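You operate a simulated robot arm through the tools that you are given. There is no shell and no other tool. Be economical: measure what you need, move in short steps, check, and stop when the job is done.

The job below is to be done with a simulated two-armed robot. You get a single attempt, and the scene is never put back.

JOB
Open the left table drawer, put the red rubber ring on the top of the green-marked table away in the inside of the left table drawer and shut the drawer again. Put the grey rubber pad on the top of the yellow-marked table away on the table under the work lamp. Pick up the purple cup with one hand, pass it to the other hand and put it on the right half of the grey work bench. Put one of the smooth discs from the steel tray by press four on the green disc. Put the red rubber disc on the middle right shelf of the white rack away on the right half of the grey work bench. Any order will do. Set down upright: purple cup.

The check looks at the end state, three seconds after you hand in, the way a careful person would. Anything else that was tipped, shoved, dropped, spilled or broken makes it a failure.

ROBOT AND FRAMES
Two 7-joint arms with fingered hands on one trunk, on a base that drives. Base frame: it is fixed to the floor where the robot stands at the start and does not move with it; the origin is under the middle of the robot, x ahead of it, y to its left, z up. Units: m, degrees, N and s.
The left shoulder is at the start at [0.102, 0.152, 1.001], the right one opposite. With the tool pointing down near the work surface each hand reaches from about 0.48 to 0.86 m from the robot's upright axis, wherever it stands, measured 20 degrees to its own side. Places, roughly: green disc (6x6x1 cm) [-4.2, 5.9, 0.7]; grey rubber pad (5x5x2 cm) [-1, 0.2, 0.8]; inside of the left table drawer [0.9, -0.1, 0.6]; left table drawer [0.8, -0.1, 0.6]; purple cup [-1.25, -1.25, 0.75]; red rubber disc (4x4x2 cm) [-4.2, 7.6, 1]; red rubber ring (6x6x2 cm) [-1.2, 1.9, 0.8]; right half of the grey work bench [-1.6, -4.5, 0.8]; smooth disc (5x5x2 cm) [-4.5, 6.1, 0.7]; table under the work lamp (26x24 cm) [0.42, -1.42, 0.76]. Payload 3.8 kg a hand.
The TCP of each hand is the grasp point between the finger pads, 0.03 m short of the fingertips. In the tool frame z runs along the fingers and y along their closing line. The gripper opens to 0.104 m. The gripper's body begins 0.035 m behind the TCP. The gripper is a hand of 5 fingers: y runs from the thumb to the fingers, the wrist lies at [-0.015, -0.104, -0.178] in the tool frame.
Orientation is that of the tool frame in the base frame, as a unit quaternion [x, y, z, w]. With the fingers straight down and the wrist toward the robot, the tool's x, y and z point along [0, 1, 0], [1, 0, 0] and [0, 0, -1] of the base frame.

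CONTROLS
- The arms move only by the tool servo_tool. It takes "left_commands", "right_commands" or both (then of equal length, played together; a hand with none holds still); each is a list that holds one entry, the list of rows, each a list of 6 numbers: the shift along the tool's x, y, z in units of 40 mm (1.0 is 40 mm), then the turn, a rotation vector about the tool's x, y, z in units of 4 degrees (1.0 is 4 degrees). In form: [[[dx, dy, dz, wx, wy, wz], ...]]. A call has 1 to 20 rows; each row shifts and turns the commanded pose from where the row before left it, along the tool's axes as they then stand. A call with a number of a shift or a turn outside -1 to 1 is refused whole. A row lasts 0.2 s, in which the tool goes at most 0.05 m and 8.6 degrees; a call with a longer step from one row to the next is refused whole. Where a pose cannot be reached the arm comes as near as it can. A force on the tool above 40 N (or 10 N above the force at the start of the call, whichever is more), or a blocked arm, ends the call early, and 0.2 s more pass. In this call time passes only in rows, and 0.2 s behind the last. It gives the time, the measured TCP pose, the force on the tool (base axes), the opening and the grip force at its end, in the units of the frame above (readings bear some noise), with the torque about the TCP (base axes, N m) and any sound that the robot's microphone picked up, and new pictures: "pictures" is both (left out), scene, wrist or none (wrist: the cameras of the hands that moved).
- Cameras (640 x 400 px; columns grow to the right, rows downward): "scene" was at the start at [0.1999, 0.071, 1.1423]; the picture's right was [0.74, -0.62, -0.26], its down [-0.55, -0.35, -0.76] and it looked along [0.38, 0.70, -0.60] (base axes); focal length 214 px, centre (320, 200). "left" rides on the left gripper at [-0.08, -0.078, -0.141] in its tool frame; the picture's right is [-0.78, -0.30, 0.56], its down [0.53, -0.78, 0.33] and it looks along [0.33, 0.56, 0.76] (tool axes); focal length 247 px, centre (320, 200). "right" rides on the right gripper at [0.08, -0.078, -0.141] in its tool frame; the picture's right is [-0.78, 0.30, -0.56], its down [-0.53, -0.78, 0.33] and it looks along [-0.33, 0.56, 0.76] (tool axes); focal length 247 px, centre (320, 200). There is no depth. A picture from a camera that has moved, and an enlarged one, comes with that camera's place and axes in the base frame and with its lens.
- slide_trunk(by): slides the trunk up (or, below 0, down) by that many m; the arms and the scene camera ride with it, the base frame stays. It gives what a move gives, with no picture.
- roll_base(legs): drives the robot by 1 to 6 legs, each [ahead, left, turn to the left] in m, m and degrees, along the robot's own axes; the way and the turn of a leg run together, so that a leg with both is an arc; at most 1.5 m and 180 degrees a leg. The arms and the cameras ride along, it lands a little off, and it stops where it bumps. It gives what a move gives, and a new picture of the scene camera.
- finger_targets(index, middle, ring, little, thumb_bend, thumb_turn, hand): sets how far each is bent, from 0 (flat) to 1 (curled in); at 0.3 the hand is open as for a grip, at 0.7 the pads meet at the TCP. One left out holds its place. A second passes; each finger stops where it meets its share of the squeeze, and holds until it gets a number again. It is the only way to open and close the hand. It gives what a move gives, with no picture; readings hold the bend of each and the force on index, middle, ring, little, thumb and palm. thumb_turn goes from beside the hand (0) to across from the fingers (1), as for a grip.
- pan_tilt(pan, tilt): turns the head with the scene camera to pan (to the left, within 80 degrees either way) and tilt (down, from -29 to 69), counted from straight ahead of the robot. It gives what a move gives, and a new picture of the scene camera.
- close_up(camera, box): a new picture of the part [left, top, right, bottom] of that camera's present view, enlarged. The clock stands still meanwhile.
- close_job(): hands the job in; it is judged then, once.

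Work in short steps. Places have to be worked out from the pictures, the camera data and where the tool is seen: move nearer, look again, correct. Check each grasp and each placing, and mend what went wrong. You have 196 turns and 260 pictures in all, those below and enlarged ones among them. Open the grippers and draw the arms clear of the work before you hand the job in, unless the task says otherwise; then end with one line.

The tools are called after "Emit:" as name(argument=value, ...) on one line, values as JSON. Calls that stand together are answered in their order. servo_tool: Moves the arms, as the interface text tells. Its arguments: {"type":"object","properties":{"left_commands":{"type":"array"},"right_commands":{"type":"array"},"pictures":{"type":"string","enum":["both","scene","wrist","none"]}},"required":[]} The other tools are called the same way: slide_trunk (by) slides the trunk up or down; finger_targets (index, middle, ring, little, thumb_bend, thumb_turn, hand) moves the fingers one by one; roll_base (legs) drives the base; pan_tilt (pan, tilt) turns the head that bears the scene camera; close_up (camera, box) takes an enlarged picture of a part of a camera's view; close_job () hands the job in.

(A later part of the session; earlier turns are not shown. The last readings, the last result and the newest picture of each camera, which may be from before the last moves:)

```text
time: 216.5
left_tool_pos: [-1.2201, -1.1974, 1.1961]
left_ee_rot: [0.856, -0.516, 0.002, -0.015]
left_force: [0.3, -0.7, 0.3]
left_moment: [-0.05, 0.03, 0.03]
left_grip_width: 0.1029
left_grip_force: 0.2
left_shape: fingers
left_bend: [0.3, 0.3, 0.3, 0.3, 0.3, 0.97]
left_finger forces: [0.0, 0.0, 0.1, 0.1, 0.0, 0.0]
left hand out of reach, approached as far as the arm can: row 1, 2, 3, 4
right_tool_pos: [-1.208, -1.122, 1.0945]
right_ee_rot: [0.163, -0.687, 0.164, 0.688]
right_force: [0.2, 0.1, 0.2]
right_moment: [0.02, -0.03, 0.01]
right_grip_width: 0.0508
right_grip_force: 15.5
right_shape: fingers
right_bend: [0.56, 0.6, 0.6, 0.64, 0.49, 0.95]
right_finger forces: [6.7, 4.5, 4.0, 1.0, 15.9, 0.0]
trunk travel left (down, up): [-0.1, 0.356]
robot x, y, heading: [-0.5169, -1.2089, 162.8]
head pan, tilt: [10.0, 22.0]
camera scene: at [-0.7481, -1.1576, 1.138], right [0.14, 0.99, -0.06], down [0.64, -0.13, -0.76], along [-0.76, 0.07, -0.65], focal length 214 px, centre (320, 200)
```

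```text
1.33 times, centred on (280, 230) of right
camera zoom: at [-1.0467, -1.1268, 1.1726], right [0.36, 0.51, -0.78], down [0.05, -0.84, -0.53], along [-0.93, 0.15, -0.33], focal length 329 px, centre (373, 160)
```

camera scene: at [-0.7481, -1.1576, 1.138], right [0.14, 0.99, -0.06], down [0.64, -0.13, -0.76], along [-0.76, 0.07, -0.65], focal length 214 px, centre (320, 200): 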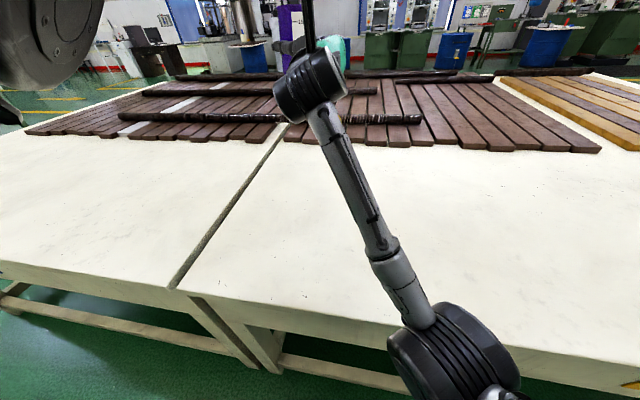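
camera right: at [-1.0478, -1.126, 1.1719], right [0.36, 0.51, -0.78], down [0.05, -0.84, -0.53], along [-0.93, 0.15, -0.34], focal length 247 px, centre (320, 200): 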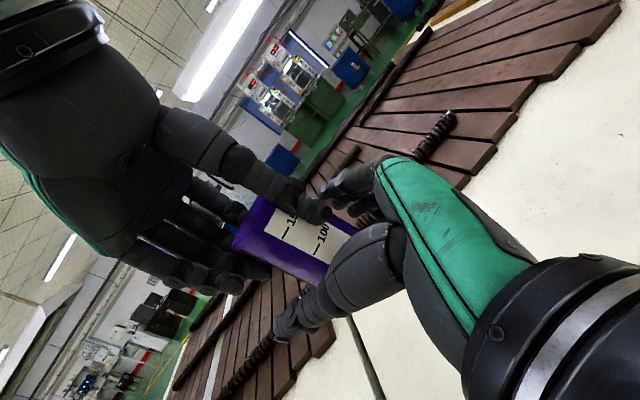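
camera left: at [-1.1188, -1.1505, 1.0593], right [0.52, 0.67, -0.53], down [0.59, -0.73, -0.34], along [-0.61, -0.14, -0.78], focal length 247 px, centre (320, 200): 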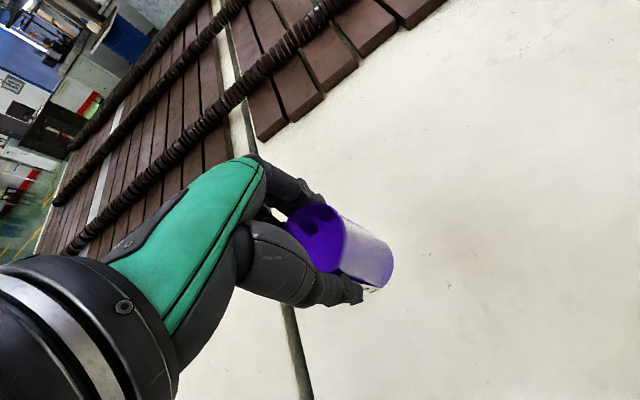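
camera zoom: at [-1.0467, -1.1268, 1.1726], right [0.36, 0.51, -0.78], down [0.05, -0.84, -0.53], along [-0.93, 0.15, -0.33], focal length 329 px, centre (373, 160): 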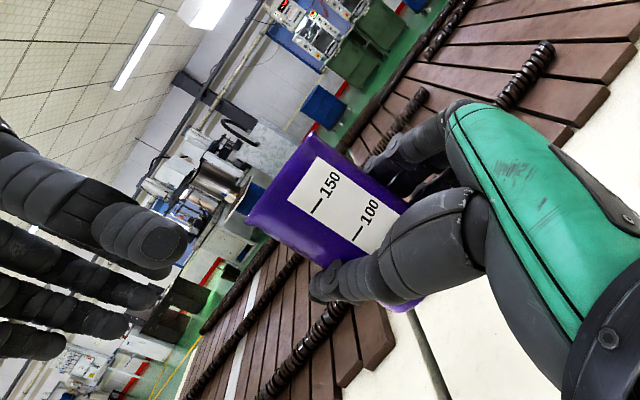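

The cup is now only in the right hand, level and steady. I take the left hand aside and straighten it.

Emit:
servo_tool(left_commands=[[[0.6, 0.6, 0, 0, 0, 0], [0.6, 0.6, 0, 0, 0, 0], [0.6, 0.6, 0, 0, 0, 0], [0.5, 0, 0.4, 0, 0, 0.9], [0.4, -0.2, 0.5, 0, 0, 0.9], [0.3, -0.3, 0.5, 0, 0, 0.9], [0, -0.4, 0.5, 0, 0, 0.9], [0, -0.4, 0.5, 0, 0, 0.9], [0, -0.4, 0.5, 0, 0, 0.9], [0, -0.4, 0.5, 0, 0, 0.9], [0, -0.3, 0, 0, 0, 0.9], [0, 0, 0, 0, 0, 0.9], [0, 0, 0, 0, 0, 0.9], [0, 0, 0, 0, 0, 0.9], [0, 0, 0, 0, 0, 0.9]]], pictures="none")

Emit:
roll_base(legs=[[-0.3, 0, 0]])

Emit:
pan_tilt(pan=70, tilt=10)

```text
time: 219.7
left_tool_pos: [-1.135, -1.3127, 1.0592]
left_ee_rot: [-0.605, 0.796, 0.003, 0.017]
left_force: [0.6, -0.4, 0.6]
left_moment: [0.01, -0.02, -0.02]
left_grip_width: 0.1029
left_grip_force: 0.0
left_shape: fingers
left_bend: [0.3, 0.3, 0.3, 0.3, 0.3, 0.97]
left_finger forces: [0.0, 0.1, 0.0, 0.0, 0.1, 0.0]
right_tool_pos: [-1.2087, -1.1217, 1.0937]
right_ee_rot: [-0.164, 0.688, -0.164, -0.688]
right_force: [0.6, -0.3, -1.0]
right_moment: [0.0, -0.04, 0.02]
right_grip_width: 0.0511
right_grip_force: 16.0
right_shape: fingers
right_bend: [0.56, 0.6, 0.6, 0.64, 0.49, 0.95]
right_finger forces: [6.6, 4.5, 4.1, 0.8, 15.8, 0.0]
trunk travel left (down, up): [-0.1, 0.356]
robot x, y, heading: [-0.5183, -1.2105, 162.7]
head pan, tilt: [10.0, 22.0]
```

```text
time: 221.7
left_tool_pos: [-0.8482, -1.4021, 1.0585]
left_ee_rot: [-0.607, 0.794, 0.003, 0.016]
left_force: [0.8, -0.1, 1.1]
left_moment: [-0.01, 0.03, -0.01]
left_grip_width: 0.1032
left_grip_force: 0.0
left_shape: fingers
left_bend: [0.3, 0.3, 0.3, 0.3, 0.3, 0.97]
left_finger forces: [0.0, 0.0, 0.0, 0.0, 0.0, 0.0]
right_tool_pos: [-0.9228, -1.2107, 1.0931]
right_ee_rot: [-0.163, 0.688, -0.164, -0.688]
right_force: [0.2, -0.4, -0.4]
right_moment: [0.03, -0.01, -0.02]
right_grip_width: 0.0507
right_grip_force: 15.6
right_shape: fingers
right_bend: [0.56, 0.6, 0.6, 0.64, 0.49, 0.95]
right_finger forces: [6.7, 4.5, 4.1, 0.9, 15.8, 0.0]
trunk travel left (down, up): [-0.1, 0.356]
robot x, y, heading: [-0.2345, -1.2995, 162.8]
head pan, tilt: [10.0, 22.0]
camera scene: at [-0.4634, -1.2457, 1.1379], right [0.13, 0.99, -0.06], down [0.64, -0.13, -0.76], along [-0.76, 0.07, -0.65], focal length 214 px, centre (320, 200)
```

scene: 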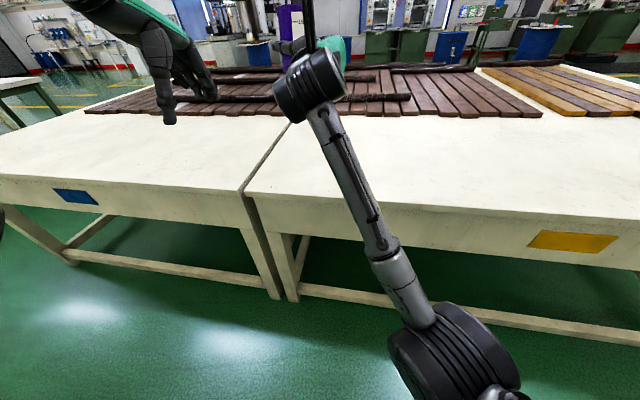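

```text
time: 223.0
left_tool_pos: [-0.8494, -1.4011, 1.0596]
left_ee_rot: [-0.607, 0.794, 0.003, 0.015]
left_force: [0.1, -0.2, -0.1]
left_moment: [0.0, 0.01, 0.02]
left_grip_width: 0.1028
left_grip_force: 0.0
left_shape: fingers
left_bend: [0.3, 0.3, 0.3, 0.3, 0.3, 0.97]
left_finger forces: [0.0, 0.1, 0.0, 0.1, 0.0, 0.1]
right_tool_pos: [-0.9236, -1.2098, 1.0933]
right_ee_rot: [-0.163, 0.688, -0.165, -0.688]
right_force: [0.3, 0.8, -0.5]
right_moment: [0.04, 0.03, 0.03]
right_grip_width: 0.0511
right_grip_force: 16.0
right_shape: fingers
right_bend: [0.56, 0.6, 0.6, 0.64, 0.49, 0.95]
right_finger forces: [6.7, 4.5, 4.2, 0.9, 15.9, 0.0]
trunk travel left (down, up): [-0.1, 0.356]
robot x, y, heading: [-0.2309, -1.2992, 162.8]
head pan, tilt: [70.0, 10.0]
camera scene: at [-0.4372, -1.3284, 1.1756], right [-0.75, 0.59, -0.3], down [0.41, 0.04, -0.91], along [-0.53, -0.81, -0.27], focal length 214 px, centre (320, 200)
```

scene: 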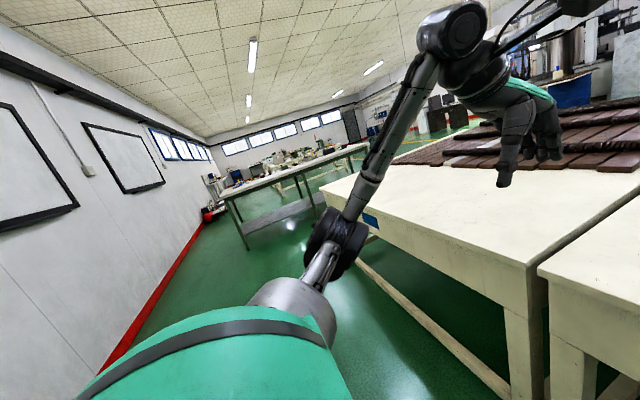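

I turn left to face along the corridor toward the grey bench and look ahead.

Emit:
roll_base(legs=[[0, 0, 89.7]])

Emit:
pan_tilt(pan=0, tilt=8)

```text
time: 227.2
left_tool_pos: [-0.1402, -1.914, 1.0586]
left_ee_rot: [0.99, -0.139, -0.015, -0.009]
left_force: [1.1, -0.2, 1.4]
left_moment: [0.01, -0.02, 0.0]
left_grip_width: 0.1028
left_grip_force: 0.0
left_shape: fingers
left_bend: [0.3, 0.3, 0.3, 0.3, 0.3, 0.97]
left_finger forces: [0.0, 0.0, 0.0, 0.1, 0.1, 0.0]
right_tool_pos: [-0.3302, -1.9869, 1.0928]
right_ee_rot: [0.599, -0.374, 0.6, 0.374]
right_force: [-0.2, 0.2, -0.1]
right_moment: [-0.01, -0.02, -0.04]
right_grip_width: 0.0507
right_grip_force: 15.0
right_shape: fingers
right_bend: [0.56, 0.6, 0.6, 0.64, 0.49, 0.95]
right_finger forces: [6.5, 4.4, 3.9, 0.7, 15.1, 0.0]
trunk travel left (down, up): [-0.1, 0.356]
robot x, y, heading: [-0.2384, -1.2991, -108.2]
head pan, tilt: [70.0, 10.0]
camera scene: at [-0.2083, -1.5029, 1.1756], right [-0.6, -0.74, -0.3], down [-0.04, 0.41, -0.91], along [0.8, -0.54, -0.27], focal length 214 px, centre (320, 200)
```

scene: 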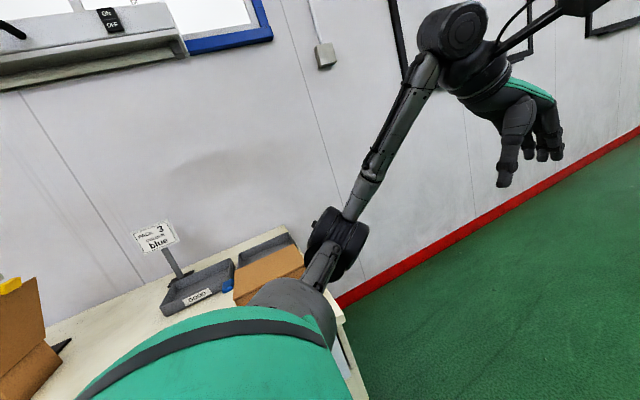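

```text
time: 228.6
left_tool_pos: [-0.1399, -1.9137, 1.0586]
left_ee_rot: [0.99, -0.138, -0.014, -0.008]
left_force: [-0.4, 0.3, 1.0]
left_moment: [0.02, -0.02, -0.02]
left_grip_width: 0.1028
left_grip_force: 0.1
left_shape: fingers
left_bend: [0.3, 0.3, 0.3, 0.3, 0.3, 0.97]
left_finger forces: [0.1, 0.0, 0.1, 0.0, 0.1, 0.0]
right_tool_pos: [-0.3318, -1.9854, 1.093]
right_ee_rot: [0.599, -0.375, 0.6, 0.375]
right_force: [-0.4, 0.5, -0.2]
right_moment: [0.01, -0.02, 0.02]
right_grip_width: 0.0506
right_grip_force: 15.6
right_shape: fingers
right_bend: [0.56, 0.6, 0.6, 0.64, 0.49, 0.95]
right_finger forces: [6.5, 4.4, 3.9, 0.9, 15.1, 0.0]
trunk travel left (down, up): [-0.1, 0.356]
robot x, y, heading: [-0.239, -1.2996, -108.2]
head pan, tilt: [0.0, 8.0]
camera scene: at [-0.3095, -1.5316, 1.159], right [-0.95, 0.31, 0.0], down [0.14, 0.43, -0.89], along [-0.28, -0.85, -0.45], focal length 214 px, centre (320, 200)
```

scene: 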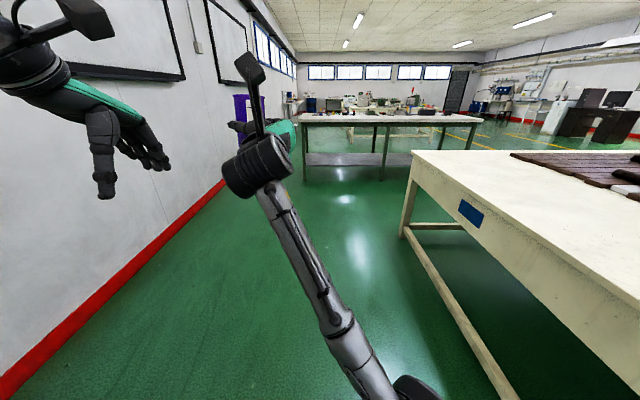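

The bench lies across ahead at about y -4. I drive 1.4 m down the corridor and look again.

Emit:
roll_base(legs=[[1.4, 0, 0.5]])

```text
time: 235.6
left_tool_pos: [-0.5541, -3.2352, 1.059]
left_ee_rot: [0.991, -0.134, -0.014, -0.01]
left_force: [0.6, -0.1, -1.2]
left_moment: [0.0, 0.01, -0.03]
left_grip_width: 0.1029
left_grip_force: 0.1
left_shape: fingers
left_bend: [0.3, 0.3, 0.3, 0.3, 0.3, 0.97]
left_finger forces: [0.0, 0.0, 0.1, 0.0, 0.0, 0.1]
right_tool_pos: [-0.7455, -3.3084, 1.0938]
right_ee_rot: [0.602, -0.372, 0.602, 0.371]
right_force: [1.2, -0.5, -1.0]
right_moment: [-0.02, -0.01, -0.01]
right_grip_width: 0.0509
right_grip_force: 15.8
right_shape: fingers
right_bend: [0.56, 0.6, 0.6, 0.64, 0.49, 0.95]
right_finger forces: [6.5, 4.3, 4.0, 0.9, 15.2, 0.0]
trunk travel left (down, up): [-0.1, 0.356]
robot x, y, heading: [-0.655, -2.6201, -107.3]
head pan, tilt: [0.0, 8.0]
camera scene: at [-0.7289, -2.854, 1.1589], right [-0.95, 0.3, 0.0], down [0.14, 0.43, -0.89], along [-0.27, -0.85, -0.45], focal length 214 px, centre (320, 200)
```

scene: 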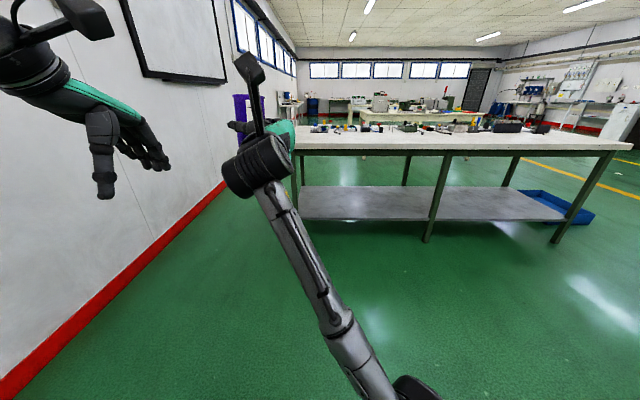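

The bench's nearer legs put its front edge middle near [-2.09, -4.0]; the +x half around [-1.6, -4.4] is my goal. I drive ahead, then slide right.

Emit:
roll_base(legs=[[0.9, 0, 0], [0, -0.54, 0]])

Emit:
pan_tilt(pan=25, tilt=15)

```text
time: 243.0
left_tool_pos: [-1.336, -3.9336, 1.0577]
left_ee_rot: [0.992, -0.128, -0.014, -0.009]
left_force: [-0.1, 1.1, 0.2]
left_moment: [0.02, -0.01, -0.03]
left_grip_width: 0.1031
left_grip_force: 0.1
left_shape: fingers
left_bend: [0.3, 0.3, 0.3, 0.3, 0.3, 0.97]
left_finger forces: [0.0, 0.0, 0.0, 0.0, 0.0, 0.0]
right_tool_pos: [-1.527, -4.0094, 1.0938]
right_ee_rot: [0.603, -0.368, 0.605, 0.367]
right_force: [0.4, -0.3, 0.9]
right_moment: [0.02, 0.01, 0.01]
right_grip_width: 0.0506
right_grip_force: 15.5
right_shape: fingers
right_bend: [0.56, 0.6, 0.6, 0.65, 0.49, 0.95]
right_finger forces: [6.5, 4.4, 3.9, 0.9, 15.2, 0.0]
trunk travel left (down, up): [-0.1, 0.356]
robot x, y, heading: [-1.4454, -3.3174, -106.8]
head pan, tilt: [0.0, 8.0]
camera scene: at [-1.5143, -3.5542, 1.159], right [-0.96, 0.29, 0.0], down [0.13, 0.43, -0.89], along [-0.26, -0.85, -0.45], focal length 214 px, centre (320, 200)
```

scene: 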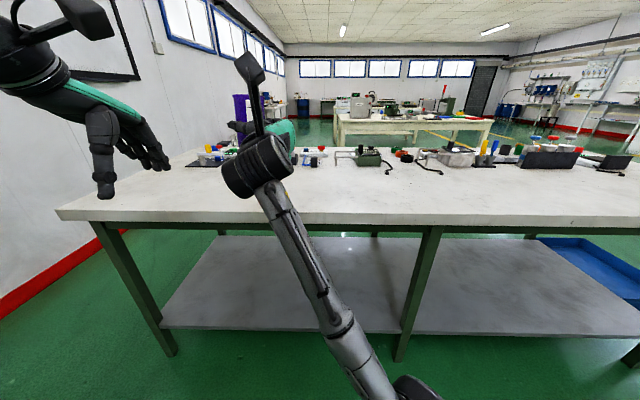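

```text
time: 243.9
left_tool_pos: [-1.3363, -3.9335, 1.0589]
left_ee_rot: [0.992, -0.129, -0.014, -0.009]
left_force: [0.3, 1.0, 0.2]
left_moment: [-0.04, -0.04, 0.01]
left_grip_width: 0.1028
left_grip_force: 0.1
left_shape: fingers
left_bend: [0.3, 0.3, 0.3, 0.3, 0.3, 0.97]
left_finger forces: [0.0, 0.0, 0.1, 0.0, 0.1, 0.0]
right_tool_pos: [-1.5261, -4.0094, 1.0942]
right_ee_rot: [0.604, -0.368, 0.604, 0.368]
right_force: [-0.1, 0.7, -0.6]
right_moment: [-0.06, -0.01, -0.03]
right_grip_width: 0.0508
right_grip_force: 15.7
right_shape: fingers
right_bend: [0.56, 0.6, 0.6, 0.65, 0.49, 0.95]
right_finger forces: [6.5, 4.4, 3.9, 0.8, 15.1, 0.0]
trunk travel left (down, up): [-0.1, 0.356]
robot x, y, heading: [-1.444, -3.319, -106.7]
head pan, tilt: [25.0, 15.0]
camera scene: at [-1.4729, -3.555, 1.1508], right [-0.98, -0.12, -0.14], down [0.05, 0.54, -0.84], along [0.17, -0.83, -0.53], focal length 214 px, centre (320, 200)
```

scene: 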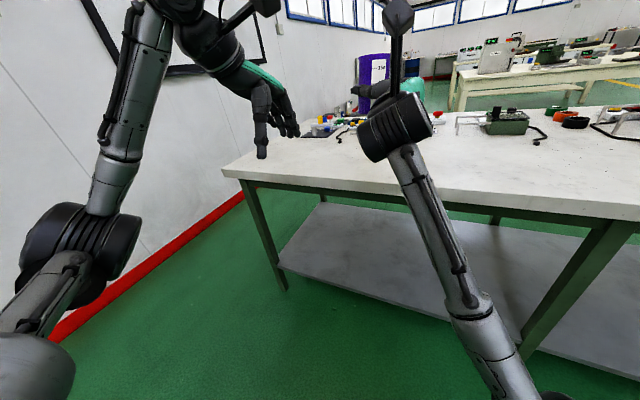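

The front strip of the bench is free (items stand along its back). I move in 0.28 m so the cup comes over about [-1.55, -4.31].

Emit:
roll_base(legs=[[0.28, 0.05, 0]])

Emit:
servo_tool(right_commands=[[[-0.6, 0, 0, 0, 0, 0], [-0.6, 0, 0, 0, 0, 0], [-0.6, 0, 0, 0, 0, 0]]], pictures="both")

```text
time: 245.9
left_tool_pos: [-1.3685, -4.2167, 1.0593]
left_ee_rot: [0.992, -0.129, -0.014, -0.008]
left_force: [0.8, 0.5, 0.3]
left_moment: [0.01, 0.0, 0.0]
left_grip_width: 0.1027
left_grip_force: 0.1
left_shape: fingers
left_bend: [0.3, 0.3, 0.3, 0.3, 0.3, 0.97]
left_finger forces: [0.0, 0.0, 0.0, 0.1, 0.0, 0.0]
right_tool_pos: [-1.5595, -4.2917, 1.0932]
right_ee_rot: [0.603, -0.368, 0.605, 0.368]
right_force: [0.6, -1.4, -1.1]
right_moment: [0.0, -0.03, 0.0]
right_grip_width: 0.0505
right_grip_force: 15.5
right_shape: fingers
right_bend: [0.56, 0.6, 0.6, 0.65, 0.49, 0.95]
right_finger forces: [6.5, 4.4, 3.9, 0.7, 15.1, 0.0]
trunk travel left (down, up): [-0.1, 0.356]
robot x, y, heading: [-1.4746, -3.6024, -106.8]
head pan, tilt: [25.0, 15.0]
camera scene: at [-1.5058, -3.8379, 1.1507], right [-0.98, -0.12, -0.14], down [0.05, 0.54, -0.84], along [0.18, -0.83, -0.53], focal length 214 px, centre (320, 200)
```

scene: 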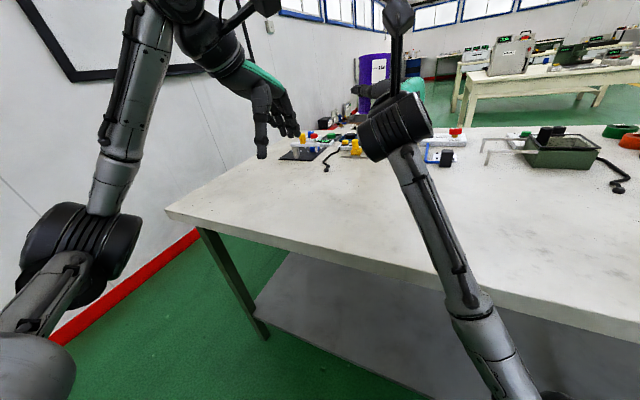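

```text
time: 246.7
left_tool_pos: [-1.3677, -4.2155, 1.0591]
left_ee_rot: [0.991, -0.129, -0.014, -0.009]
left_force: [0.1, 0.3, -0.3]
left_moment: [0.01, -0.01, -0.01]
left_grip_width: 0.103
left_grip_force: 0.1
left_shape: fingers
left_bend: [0.3, 0.3, 0.3, 0.3, 0.3, 0.97]
left_finger forces: [0.0, 0.0, 0.1, 0.0, 0.0, 0.0]
right_tool_pos: [-1.5593, -4.2926, 1.0221]
right_ee_rot: [0.603, -0.368, 0.604, 0.368]
right_force: [0.2, -0.5, -0.2]
right_moment: [-0.03, 0.01, -0.04]
right_grip_width: 0.0507
right_grip_force: 15.5
right_shape: fingers
right_bend: [0.56, 0.6, 0.6, 0.65, 0.49, 0.95]
right_finger forces: [6.5, 4.5, 3.9, 0.8, 15.1, 0.0]
trunk travel left (down, up): [-0.1, 0.356]
robot x, y, heading: [-1.4776, -3.5986, -106.8]
head pan, tilt: [25.0, 15.0]
camera scene: at [-1.5057, -3.8374, 1.1508], right [-0.98, -0.12, -0.14], down [0.05, 0.54, -0.84], along [0.18, -0.83, -0.53], focal length 214 px, centre (320, 200)
camera right: at [-1.5547, -4.1301, 1.1006], right [-0.52, 0.36, -0.78], down [0.84, 0.06, -0.53], along [-0.14, -0.93, -0.33], focal length 247 px, centre (320, 200)
```

scene: 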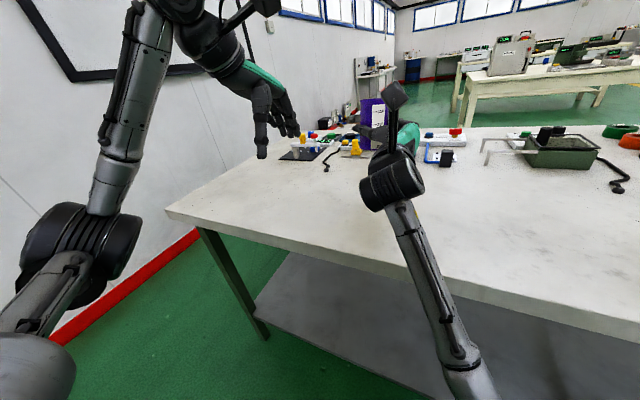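
right: 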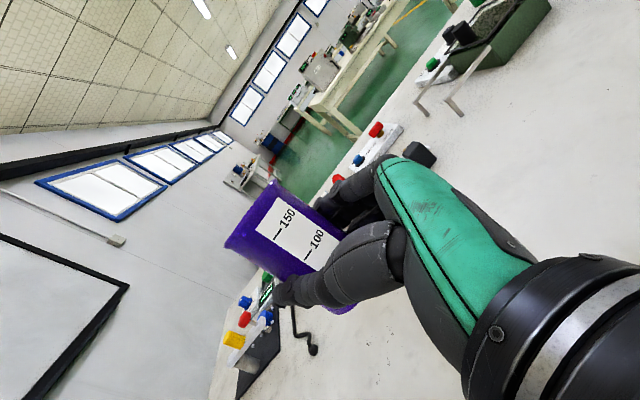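

Lowering works and the hand is level. I keep lowering toward the bench in steps, watching force.

Emit:
servo_tool(right_commands=[[[-0.7, 0, 0, 0, 0, 0], [-0.7, 0, 0, 0, 0, 0], [-0.7, 0, 0, 0, 0, 0], [-0.6, 0, 0, 0, 0, 0], [-0.5, 0, 0, 0, 0, 0]]], pictures="both")

```text
time: 248.1
left_tool_pos: [-1.3675, -4.2149, 1.0605]
left_ee_rot: [0.992, -0.129, -0.015, -0.008]
left_force: [-0.7, -0.1, 0.4]
left_moment: [-0.02, -0.01, -0.02]
left_grip_width: 0.103
left_grip_force: 0.1
left_shape: fingers
left_bend: [0.3, 0.3, 0.3, 0.3, 0.3, 0.97]
left_finger forces: [0.1, 0.0, 0.1, 0.0, 0.0, 0.1]
right_tool_pos: [-1.5798, -4.2976, 0.9107]
right_ee_rot: [0.608, -0.353, 0.591, 0.397]
right_force: [-0.5, -0.2, -0.2]
right_moment: [0.02, -0.02, 0.0]
right_grip_width: 0.0506
right_grip_force: 15.3
right_shape: fingers
right_bend: [0.56, 0.6, 0.6, 0.65, 0.49, 0.95]
right_finger forces: [6.4, 4.4, 4.0, 0.8, 15.1, 0.0]
trunk travel left (down, up): [-0.1, 0.356]
robot x, y, heading: [-1.4777, -3.6007, -107.1]
head pan, tilt: [25.0, 15.0]
stopped in row 5 (right hand): the arm was blocked; the commanded pose is now the measured one
camera scene: at [-1.5042, -3.8361, 1.1515], right [-0.98, -0.12, -0.14], down [0.05, 0.54, -0.84], along [0.18, -0.83, -0.53], focal length 214 px, centre (320, 200)
camera right: at [-1.5671, -4.1319, 0.9822], right [-0.55, 0.34, -0.76], down [0.81, 0.02, -0.58], along [-0.18, -0.94, -0.29], focal length 247 px, centre (320, 200)
```

scene: 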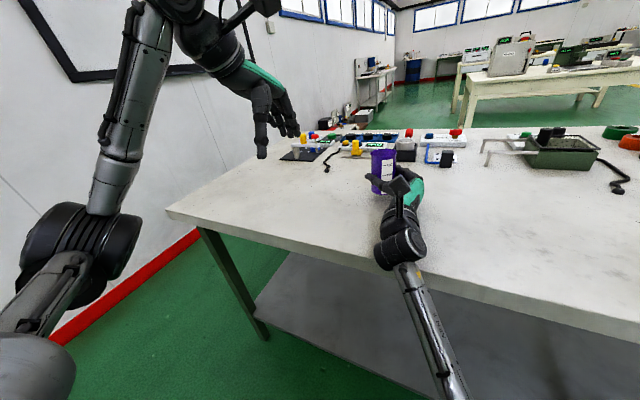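
right: 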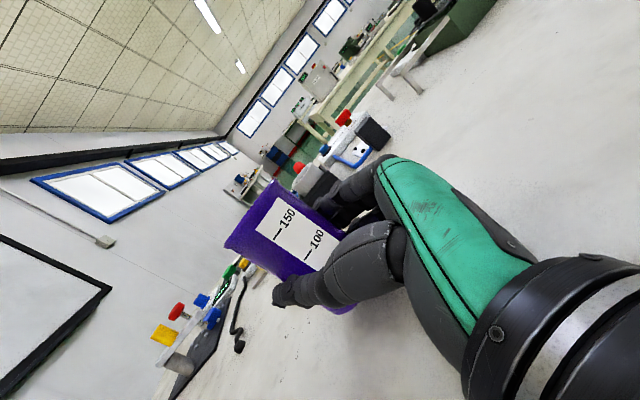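

The arm stops at z 0.91, apparently the wrist against the bench's edge, and it tilted about 4 degrees. I raise a bit, correct the tilt, and back the base 10 cm so the wrist clears the edge.

Emit:
servo_tool(right_commands=[[[0.7, 0, 0, 0, -0.1, 0.46], [0.7, 0, 0, 0, -0.1, 0.46]]], pictures="none")

Emit:
roll_base(legs=[[-0.1, 0, 0]])

Emit:
pan_tilt(pan=5, tilt=25)

```text
time: 248.7
left_tool_pos: [-1.3667, -4.2155, 1.0594]
left_ee_rot: [0.992, -0.128, -0.014, -0.008]
left_force: [0.6, 0.2, 0.6]
left_moment: [0.02, 0.02, -0.04]
left_grip_width: 0.1028
left_grip_force: 0.0
left_shape: fingers
left_bend: [0.3, 0.3, 0.3, 0.3, 0.3, 0.97]
left_finger forces: [0.0, 0.0, 0.0, 0.0, 0.1, 0.1]
right_tool_pos: [-1.5824, -4.2965, 0.9551]
right_ee_rot: [0.604, -0.381, 0.591, 0.376]
right_force: [0.8, 0.2, -0.3]
right_moment: [0.0, 0.0, -0.02]
right_grip_width: 0.0504
right_grip_force: 15.9
right_shape: fingers
right_bend: [0.56, 0.6, 0.6, 0.65, 0.49, 0.95]
right_finger forces: [6.3, 4.4, 3.9, 1.0, 15.1, 0.0]
trunk travel left (down, up): [-0.1, 0.356]
robot x, y, heading: [-1.4744, -3.6031, -106.9]
head pan, tilt: [25.0, 15.0]
```

```text
time: 249.8
left_tool_pos: [-1.3396, -4.1195, 1.0589]
left_ee_rot: [0.992, -0.129, -0.014, -0.008]
left_force: [-0.5, -0.2, 0.9]
left_moment: [-0.04, -0.02, 0.02]
left_grip_width: 0.1032
left_grip_force: 0.1
left_shape: fingers
left_bend: [0.3, 0.3, 0.3, 0.3, 0.3, 0.97]
left_finger forces: [0.1, 0.1, 0.1, 0.0, 0.1, 0.0]
right_tool_pos: [-1.5544, -4.2011, 0.9588]
right_ee_rot: [0.603, -0.378, 0.592, 0.378]
right_force: [0.1, 1.3, 0.5]
right_moment: [0.02, -0.01, -0.05]
right_grip_width: 0.0507
right_grip_force: 15.9
right_shape: fingers
right_bend: [0.56, 0.6, 0.6, 0.65, 0.49, 0.95]
right_finger forces: [6.5, 4.5, 3.8, 1.0, 15.1, 0.0]
trunk travel left (down, up): [-0.1, 0.356]
robot x, y, heading: [-1.4458, -3.5073, -106.7]
head pan, tilt: [25.0, 15.0]
camera scene: at [-1.4764, -3.7413, 1.1509], right [-0.98, -0.12, -0.14], down [0.05, 0.54, -0.84], along [0.18, -0.83, -0.53], focal length 214 px, centre (320, 200)
```

scene: 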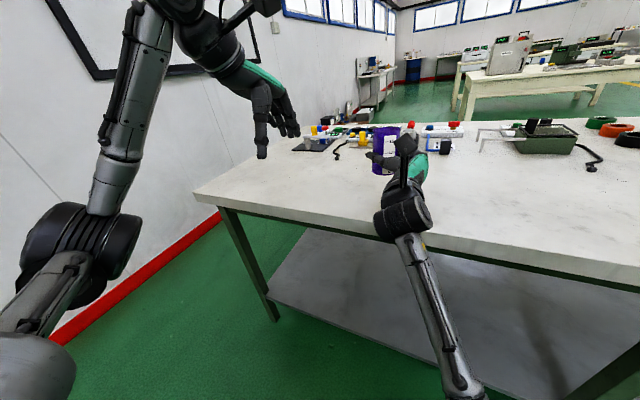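

```text
time: 250.7
left_tool_pos: [-1.3415, -4.1204, 1.0586]
left_ee_rot: [0.992, -0.129, -0.014, -0.009]
left_force: [-0.1, 0.5, -0.4]
left_moment: [0.01, 0.0, -0.03]
left_grip_width: 0.1027
left_grip_force: 0.1
left_shape: fingers
left_bend: [0.3, 0.3, 0.3, 0.3, 0.3, 0.97]
left_finger forces: [0.1, 0.0, 0.0, 0.0, 0.0, 0.0]
right_tool_pos: [-1.557, -4.2034, 0.9574]
right_ee_rot: [0.603, -0.379, 0.591, 0.377]
right_force: [0.0, 0.1, -0.4]
right_moment: [-0.03, -0.06, 0.05]
right_grip_width: 0.0505
right_grip_force: 15.4
right_shape: fingers
right_bend: [0.56, 0.6, 0.6, 0.65, 0.49, 0.95]
right_finger forces: [6.5, 4.3, 3.9, 1.1, 15.1, 0.1]
trunk travel left (down, up): [-0.1, 0.356]
robot x, y, heading: [-1.4485, -3.5074, -107.2]
head pan, tilt: [5.0, 25.0]
camera scene: at [-1.5073, -3.7347, 1.1331], right [-0.98, 0.21, -0.03], down [0.16, 0.67, -0.72], along [-0.13, -0.71, -0.69], focal length 214 px, centre (320, 200)
```

scene: 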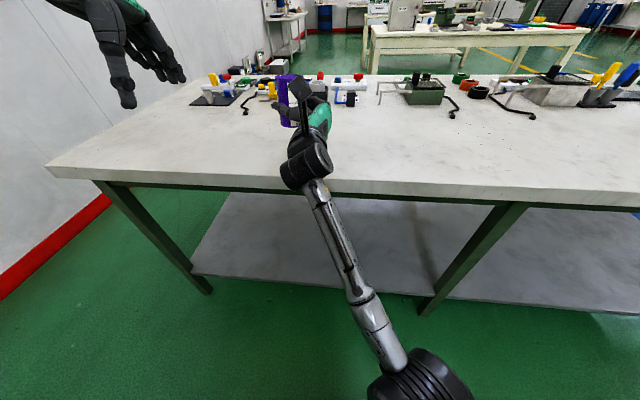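

Now the wrist sits outside the bench's edge while the cup is about 9.5 cm inside it. I lower further, slowly at the end.

Emit:
servo_tool(right_commands=[[[-0.6, 0, 0, 0, 0, 0], [-0.6, 0, 0, 0, 0, 0], [-0.5, 0, 0, 0, 0, 0], [-0.4, 0, 0, 0, 0, 0], [-0.2, 0, 0, 0, 0, 0]]], pictures="both")

```text
time: 251.9
left_tool_pos: [-1.3379, -4.1182, 1.0607]
left_ee_rot: [0.992, -0.129, -0.015, -0.007]
left_force: [1.0, 0.2, -0.5]
left_moment: [-0.02, 0.04, 0.0]
left_grip_width: 0.1028
left_grip_force: 0.1
left_shape: fingers
left_bend: [0.3, 0.3, 0.3, 0.3, 0.3, 0.97]
left_finger forces: [0.0, 0.0, 0.0, 0.1, 0.0, 0.0]
right_tool_pos: [-1.575, -4.2057, 0.905]
right_ee_rot: [0.606, -0.348, 0.581, 0.417]
right_force: [5.1, 11.4, 21.3]
right_moment: [1.77, 0.7, -0.72]
right_grip_width: 0.051
right_grip_force: 26.8
right_shape: fingers
right_bend: [0.56, 0.6, 0.6, 0.64, 0.49, 0.95]
right_finger forces: [6.5, 4.4, 3.8, 3.9, 15.0, 19.4]
trunk travel left (down, up): [-0.1, 0.356]
robot x, y, heading: [-1.4494, -3.5044, -106.7]
head pan, tilt: [5.0, 25.0]
stopped in row 5 (right hand): the force on the tool passed its limit at 41 N (the readings are from after the stop); the commanded pose is now the measured one
camera scene: at [-1.506, -3.7312, 1.1337], right [-0.98, 0.21, -0.03], down [0.16, 0.67, -0.72], along [-0.13, -0.71, -0.69], focal length 214 px, centre (320, 200)
camera right: at [-1.5557, -4.0398, 0.9716], right [-0.56, 0.34, -0.75], down [0.8, -0.02, -0.6], along [-0.22, -0.94, -0.26], focal length 247 px, centre (320, 200)
```

scene: 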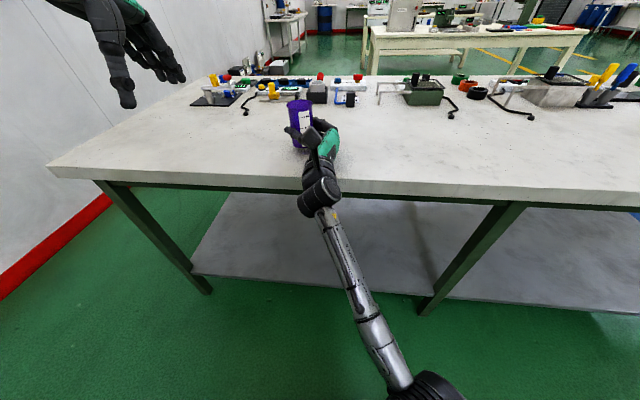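
right: 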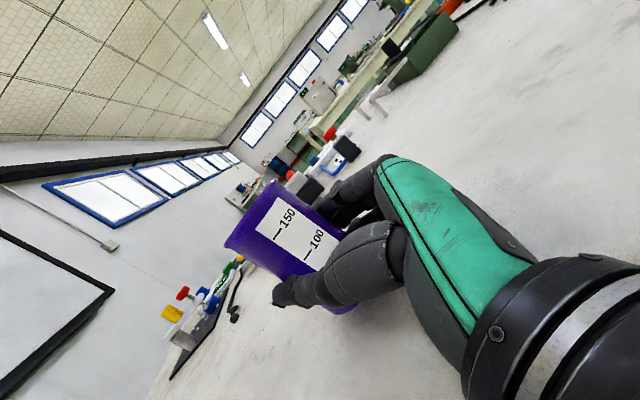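

Two views give the bench top at z about 0.85, so the cup's bottom is just above it and the heel of the hand touched. I lift 2 cm, re-level the hand, and lower gently again.

Emit:
servo_tool(right_commands=[[[0.3, 0, 0, 0, -0.15, 0.7], [0.3, 0, 0, 0, -0.15, 0.7], [0, 0, 0, 0, 0, 0]]], pictures="none")

Emit:
servo_tool(right_commands=[[[-0.2, 0, 0, 0, 0, 0], [-0.15, 0, 0, 0, 0, 0], [-0.1, 0, 0, 0, 0, 0]]], pictures="wrist")

Emit:
close_up(camera="scene", box=[240, 70, 400, 220])

```text
time: 252.7
left_tool_pos: [-1.3396, -4.1205, 1.0581]
left_ee_rot: [0.992, -0.128, -0.014, -0.009]
left_force: [-0.8, 0.4, -0.3]
left_moment: [0.01, 0.02, -0.01]
left_grip_width: 0.1029
left_grip_force: 0.0
left_shape: fingers
left_bend: [0.3, 0.3, 0.3, 0.3, 0.3, 0.97]
left_finger forces: [0.0, 0.0, 0.0, 0.0, 0.0, 0.0]
right_tool_pos: [-1.5879, -4.2087, 0.9096]
right_ee_rot: [0.603, -0.391, 0.579, 0.385]
right_force: [0.4, -1.3, -1.4]
right_moment: [0.0, 0.0, 0.03]
right_grip_width: 0.0505
right_grip_force: 15.0
right_shape: fingers
right_bend: [0.56, 0.6, 0.61, 0.65, 0.49, 0.94]
right_finger forces: [6.6, 4.4, 3.8, 0.7, 15.3, 0.0]
trunk travel left (down, up): [-0.1, 0.356]
robot x, y, heading: [-1.4461, -3.5071, -106.7]
head pan, tilt: [5.0, 25.0]
```

```text
time: 253.5
left_tool_pos: [-1.3398, -4.1206, 1.0593]
left_ee_rot: [0.992, -0.128, -0.014, -0.009]
left_force: [-0.4, 0.0, 0.3]
left_moment: [-0.03, 0.0, 0.0]
left_grip_width: 0.1031
left_grip_force: 0.1
left_shape: fingers
left_bend: [0.3, 0.3, 0.3, 0.3, 0.3, 0.97]
left_finger forces: [0.0, 0.1, 0.0, 0.0, 0.1, 0.1]
right_tool_pos: [-1.5881, -4.2105, 0.9088]
right_ee_rot: [0.6, -0.382, 0.582, 0.395]
right_force: [0.6, -0.2, -0.3]
right_moment: [-0.01, 0.0, -0.02]
right_grip_width: 0.0504
right_grip_force: 15.3
right_shape: fingers
right_bend: [0.56, 0.6, 0.61, 0.65, 0.49, 0.94]
right_finger forces: [6.6, 4.3, 3.7, 0.7, 15.3, 0.1]
trunk travel left (down, up): [-0.1, 0.356]
robot x, y, heading: [-1.4494, -3.5047, -106.6]
head pan, tilt: [5.0, 25.0]
camera right: at [-1.5712, -4.0492, 0.9867], right [-0.52, 0.39, -0.76], down [0.83, 0.0, -0.56], along [-0.22, -0.92, -0.32], focal length 247 px, centre (320, 200)
```

right: 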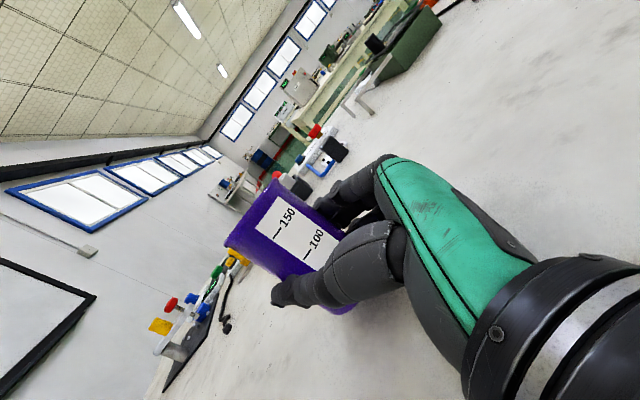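

```text
2.67 times, centred on (320, 145) of scene
camera zoom: at [-1.5073, -3.7344, 1.1331], right [-0.98, 0.21, -0.03], down [0.16, 0.67, -0.72], along [-0.13, -0.71, -0.69], focal length 572 px, centre (320, 347)
```

zoom: 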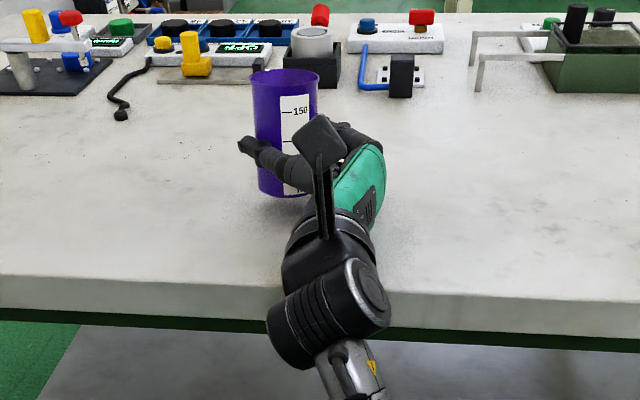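

The arm itself cannot go lower in this posture; the cup is about 1 cm above the bench. I lower the trunk by 1 cm instead.

Emit:
slide_trunk(by=-0.01)

Emit:
close_up(camera="scene", box=[260, 80, 360, 160])

```text
time: 254.1
left_tool_pos: [-1.3392, -4.1201, 1.049]
left_ee_rot: [0.991, -0.129, -0.012, -0.01]
left_force: [0.4, -0.7, 0.3]
left_moment: [0.01, -0.01, -0.01]
left_grip_width: 0.1027
left_grip_force: 0.0
left_shape: fingers
left_bend: [0.3, 0.3, 0.3, 0.3, 0.3, 0.97]
left_finger forces: [0.0, 0.0, 0.1, 0.1, 0.1, 0.1]
right_tool_pos: [-1.5863, -4.2083, 0.9051]
right_ee_rot: [0.6, -0.373, 0.583, 0.402]
right_force: [1.4, 2.9, 8.6]
right_moment: [0.48, 0.32, -0.17]
right_grip_width: 0.0501
right_grip_force: 20.3
right_shape: fingers
right_bend: [0.56, 0.6, 0.61, 0.64, 0.49, 0.94]
right_finger forces: [6.7, 4.3, 3.4, 4.6, 15.4, 6.2]
trunk travel left (down, up): [-0.091, 0.366]
robot x, y, heading: [-1.4458, -3.5079, -107.0]
head pan, tilt: [5.0, 25.0]
stopped: the force on the tool passed its limit at 45 N (the readings are from after the stop); the commanded pose is now the measured one
```

```text
5.00 times, centred on (310, 120) of scene
camera zoom: at [-1.5085, -3.74, 1.1193], right [-0.98, 0.21, -0.03], down [0.17, 0.68, -0.71], along [-0.13, -0.7, -0.7], focal length 1072 px, centre (370, 600)
```

zoom: 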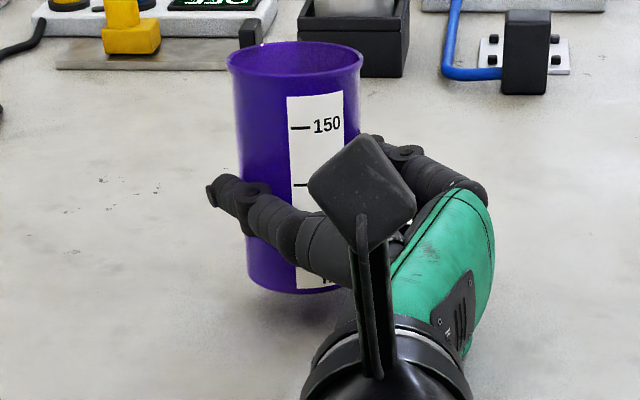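

The heel of the hand rests on the bench with the cup about 8 mm above. I loosen the grip just slightly so the cup slides down guided by the fingers.

Emit:
finger_targets(hand="right", index=0.53, middle=0.57, ring=0.57, little=0.58, thumb_bend=0.47)

Emit:
close_up(camera="scene", box=[260, 80, 360, 160])

```text
time: 255.1
left_tool_pos: [-1.3403, -4.1199, 1.0487]
left_ee_rot: [0.991, -0.13, -0.014, -0.01]
left_force: [-1.1, 0.2, 0.2]
left_moment: [-0.02, 0.01, 0.0]
left_grip_width: 0.1027
left_grip_force: 0.0
left_shape: fingers
left_bend: [0.3, 0.3, 0.3, 0.3, 0.3, 0.97]
left_finger forces: [0.0, 0.0, 0.1, 0.1, 0.0, 0.0]
right_tool_pos: [-1.5873, -4.2095, 0.9041]
right_ee_rot: [0.6, -0.373, 0.583, 0.401]
right_force: [2.7, -0.3, 12.7]
right_moment: [0.62, 0.39, -0.06]
right_grip_width: 0.0545
right_grip_force: 8.5
right_shape: fingers
right_bend: [0.53, 0.55, 0.55, 0.57, 0.46, 0.97]
right_finger forces: [0.2, 0.9, 0.7, 2.6, 1.7, 9.9]
trunk travel left (down, up): [-0.091, 0.366]
robot x, y, heading: [-1.4501, -3.5061, -107.1]
head pan, tilt: [5.0, 25.0]
```

```text
5.00 times, centred on (310, 120) of scene
camera zoom: at [-1.5087, -3.7394, 1.1198], right [-0.98, 0.21, -0.03], down [0.17, 0.68, -0.71], along [-0.13, -0.7, -0.7], focal length 1072 px, centre (370, 600)
```

zoom: 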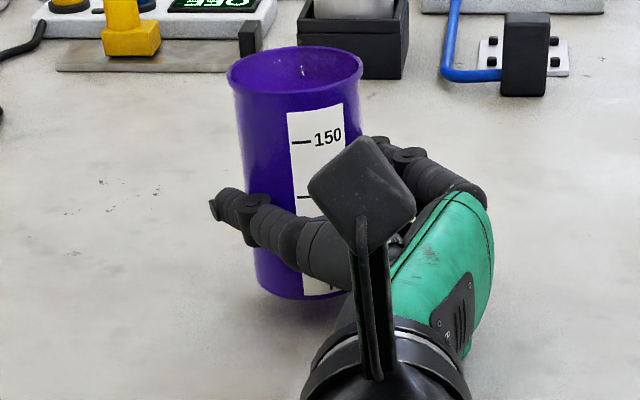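

The cup slid down and is nearly standing. I open a bit more in a small step.

Emit:
finger_targets(hand="right", index=0.48, middle=0.5, ring=0.5, little=0.5, thumb_bend=0.44)

Emit:
close_up(camera="scene", box=[260, 80, 360, 160])

```text
time: 256.1
left_tool_pos: [-1.3386, -4.1203, 1.0495]
left_ee_rot: [0.991, -0.129, -0.015, -0.009]
left_force: [0.6, 0.6, 0.3]
left_moment: [-0.01, -0.02, 0.0]
left_grip_width: 0.1029
left_grip_force: 0.0
left_shape: fingers
left_bend: [0.3, 0.3, 0.3, 0.3, 0.3, 0.97]
left_finger forces: [0.0, 0.0, 0.1, 0.0, 0.1, 0.0]
right_tool_pos: [-1.5875, -4.2081, 0.9044]
right_ee_rot: [0.6, -0.374, 0.583, 0.401]
right_force: [1.4, -1.6, 14.5]
right_moment: [0.63, 0.48, 0.01]
right_grip_width: 0.0625
right_grip_force: 7.2
right_shape: fingers
right_bend: [0.48, 0.5, 0.5, 0.5, 0.44, 0.97]
right_finger forces: [0.0, 0.1, 0.0, 1.9, 0.0, 12.1]
trunk travel left (down, up): [-0.091, 0.366]
robot x, y, heading: [-1.4468, -3.5087, -106.7]
head pan, tilt: [5.0, 25.0]
```

```text
5.00 times, centred on (310, 120) of scene
camera zoom: at [-1.5087, -3.7393, 1.1198], right [-0.98, 0.21, -0.03], down [0.17, 0.68, -0.71], along [-0.13, -0.7, -0.7], focal length 1072 px, centre (370, 600)
```

zoom: 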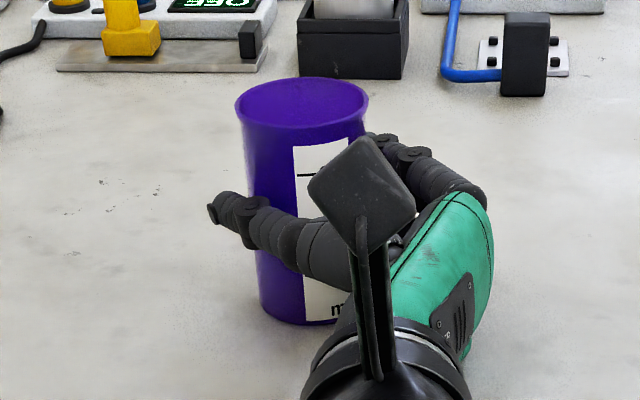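

The cup now stands on the bench. I open the hand fully, lift a touch, and withdraw straight back.

Emit:
finger_targets(hand="right", index=0.3, middle=0.3, ring=0.3, little=0.3, thumb_bend=0.28)

Emit:
servo_tool(right_commands=[[[0.2, 0, 0, 0, 0, 0], [0.1, 0, -0.2, 0, 0, 0], [0, 0, -0.4, 0, 0, 0], [0, 0, -0.4, 0, 0, 0]]], pictures="both")

```text
time: 257.1
left_tool_pos: [-1.3395, -4.1204, 1.0497]
left_ee_rot: [0.991, -0.129, -0.014, -0.009]
left_force: [-0.5, -0.7, 0.2]
left_moment: [-0.04, -0.02, 0.03]
left_grip_width: 0.1031
left_grip_force: 0.0
left_shape: fingers
left_bend: [0.3, 0.3, 0.3, 0.3, 0.3, 0.97]
left_finger forces: [0.1, 0.0, 0.0, 0.0, 0.1, 0.1]
right_tool_pos: [-1.5861, -4.2079, 0.9032]
right_ee_rot: [0.6, -0.373, 0.583, 0.4]
right_force: [1.9, -1.3, 13.2]
right_moment: [0.7, 0.55, -0.03]
right_grip_width: 0.1042
right_grip_force: 7.2
right_shape: fingers
right_bend: [0.3, 0.3, 0.3, 0.3, 0.28, 0.97]
right_finger forces: [0.1, 0.1, 0.0, 1.2, 0.0, 13.2]
trunk travel left (down, up): [-0.091, 0.366]
robot x, y, heading: [-1.4479, -3.5092, -106.8]
head pan, tilt: [5.0, 25.0]
```

```text
time: 258.1
left_tool_pos: [-1.3395, -4.1213, 1.0483]
left_ee_rot: [0.991, -0.13, -0.013, -0.011]
left_force: [0.1, -0.3, 0.3]
left_moment: [0.0, -0.06, 0.03]
left_grip_width: 0.1027
left_grip_force: 0.1
left_shape: fingers
left_bend: [0.3, 0.3, 0.3, 0.3, 0.3, 0.97]
left_finger forces: [0.0, 0.1, 0.0, 0.1, 0.0, 0.0]
right_tool_pos: [-1.6206, -4.1736, 0.9088]
right_ee_rot: [0.615, -0.369, 0.56, 0.415]
right_force: [0.4, -0.1, -0.2]
right_moment: [0.01, -0.03, 0.01]
right_grip_width: 0.1044
right_grip_force: 0.1
right_shape: fingers
right_bend: [0.3, 0.3, 0.3, 0.3, 0.28, 0.97]
right_finger forces: [0.0, 0.0, 0.0, 0.0, 0.1, 0.0]
trunk travel left (down, up): [-0.091, 0.366]
robot x, y, heading: [-1.4477, -3.5075, -107.0]
head pan, tilt: [5.0, 25.0]
camera scene: at [-1.5097, -3.7408, 1.1193], right [-0.98, 0.21, -0.03], down [0.17, 0.69, -0.71], along [-0.13, -0.7, -0.7], focal length 214 px, centre (320, 200)
camera right: at [-1.595, -4.0123, 0.983], right [-0.56, 0.39, -0.73], down [0.79, -0.02, -0.62], along [-0.25, -0.92, -0.3], focal length 247 px, centre (320, 200)
```

scene: 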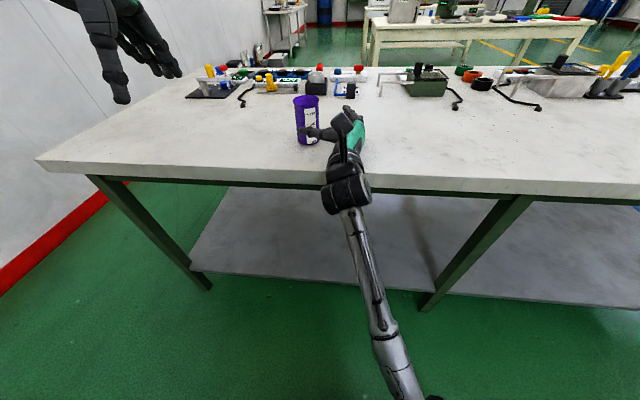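
right: 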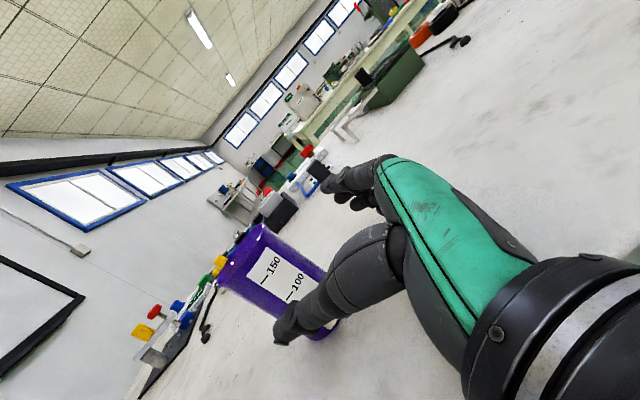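

The cup stands free and upright, with the thumb just in front of it. I back the base away to withdraw the hand straight back.

Emit:
roll_base(legs=[[-0.3, 0, 0]])

Emit:
close_up(camera="scene", box=[220, 60, 420, 200])

```text
time: 260.1
left_tool_pos: [-1.2539, -3.8373, 1.0489]
left_ee_rot: [0.992, -0.128, -0.012, -0.011]
left_force: [0.5, 1.1, 0.9]
left_moment: [-0.03, -0.01, 0.0]
left_grip_width: 0.1031
left_grip_force: 0.1
left_shape: fingers
left_bend: [0.3, 0.3, 0.3, 0.3, 0.3, 0.97]
left_finger forces: [0.1, 0.1, 0.0, 0.1, 0.0, 0.0]
right_tool_pos: [-1.5328, -3.8911, 0.9047]
right_ee_rot: [0.616, -0.369, 0.56, 0.412]
right_force: [-0.8, 0.5, -0.3]
right_moment: [0.01, -0.05, 0.01]
right_grip_width: 0.1048
right_grip_force: 0.1
right_shape: fingers
right_bend: [0.3, 0.3, 0.3, 0.3, 0.28, 0.97]
right_finger forces: [0.0, 0.0, 0.0, 0.0, 0.1, 0.0]
trunk travel left (down, up): [-0.091, 0.366]
robot x, y, heading: [-1.3665, -3.2275, -106.6]
head pan, tilt: [5.0, 25.0]
camera scene: at [-1.4238, -3.4575, 1.1195], right [-0.98, 0.21, -0.03], down [0.17, 0.68, -0.71], along [-0.13, -0.7, -0.7], focal length 214 px, centre (320, 200)
```

scene: 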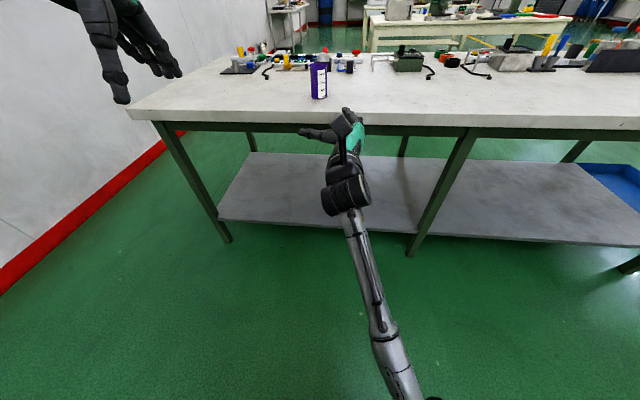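

```text
2.86 times, centred on (320, 130) of scene
camera zoom: at [-1.4238, -3.4575, 1.1195], right [-0.98, 0.21, -0.03], down [0.17, 0.68, -0.71], along [-0.13, -0.7, -0.7], focal length 613 px, centre (320, 400)
```

zoom: 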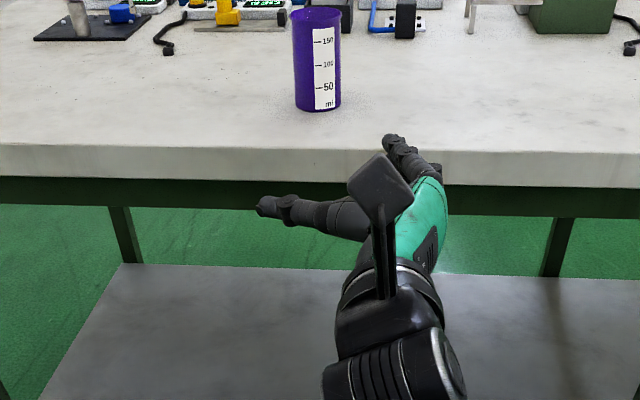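

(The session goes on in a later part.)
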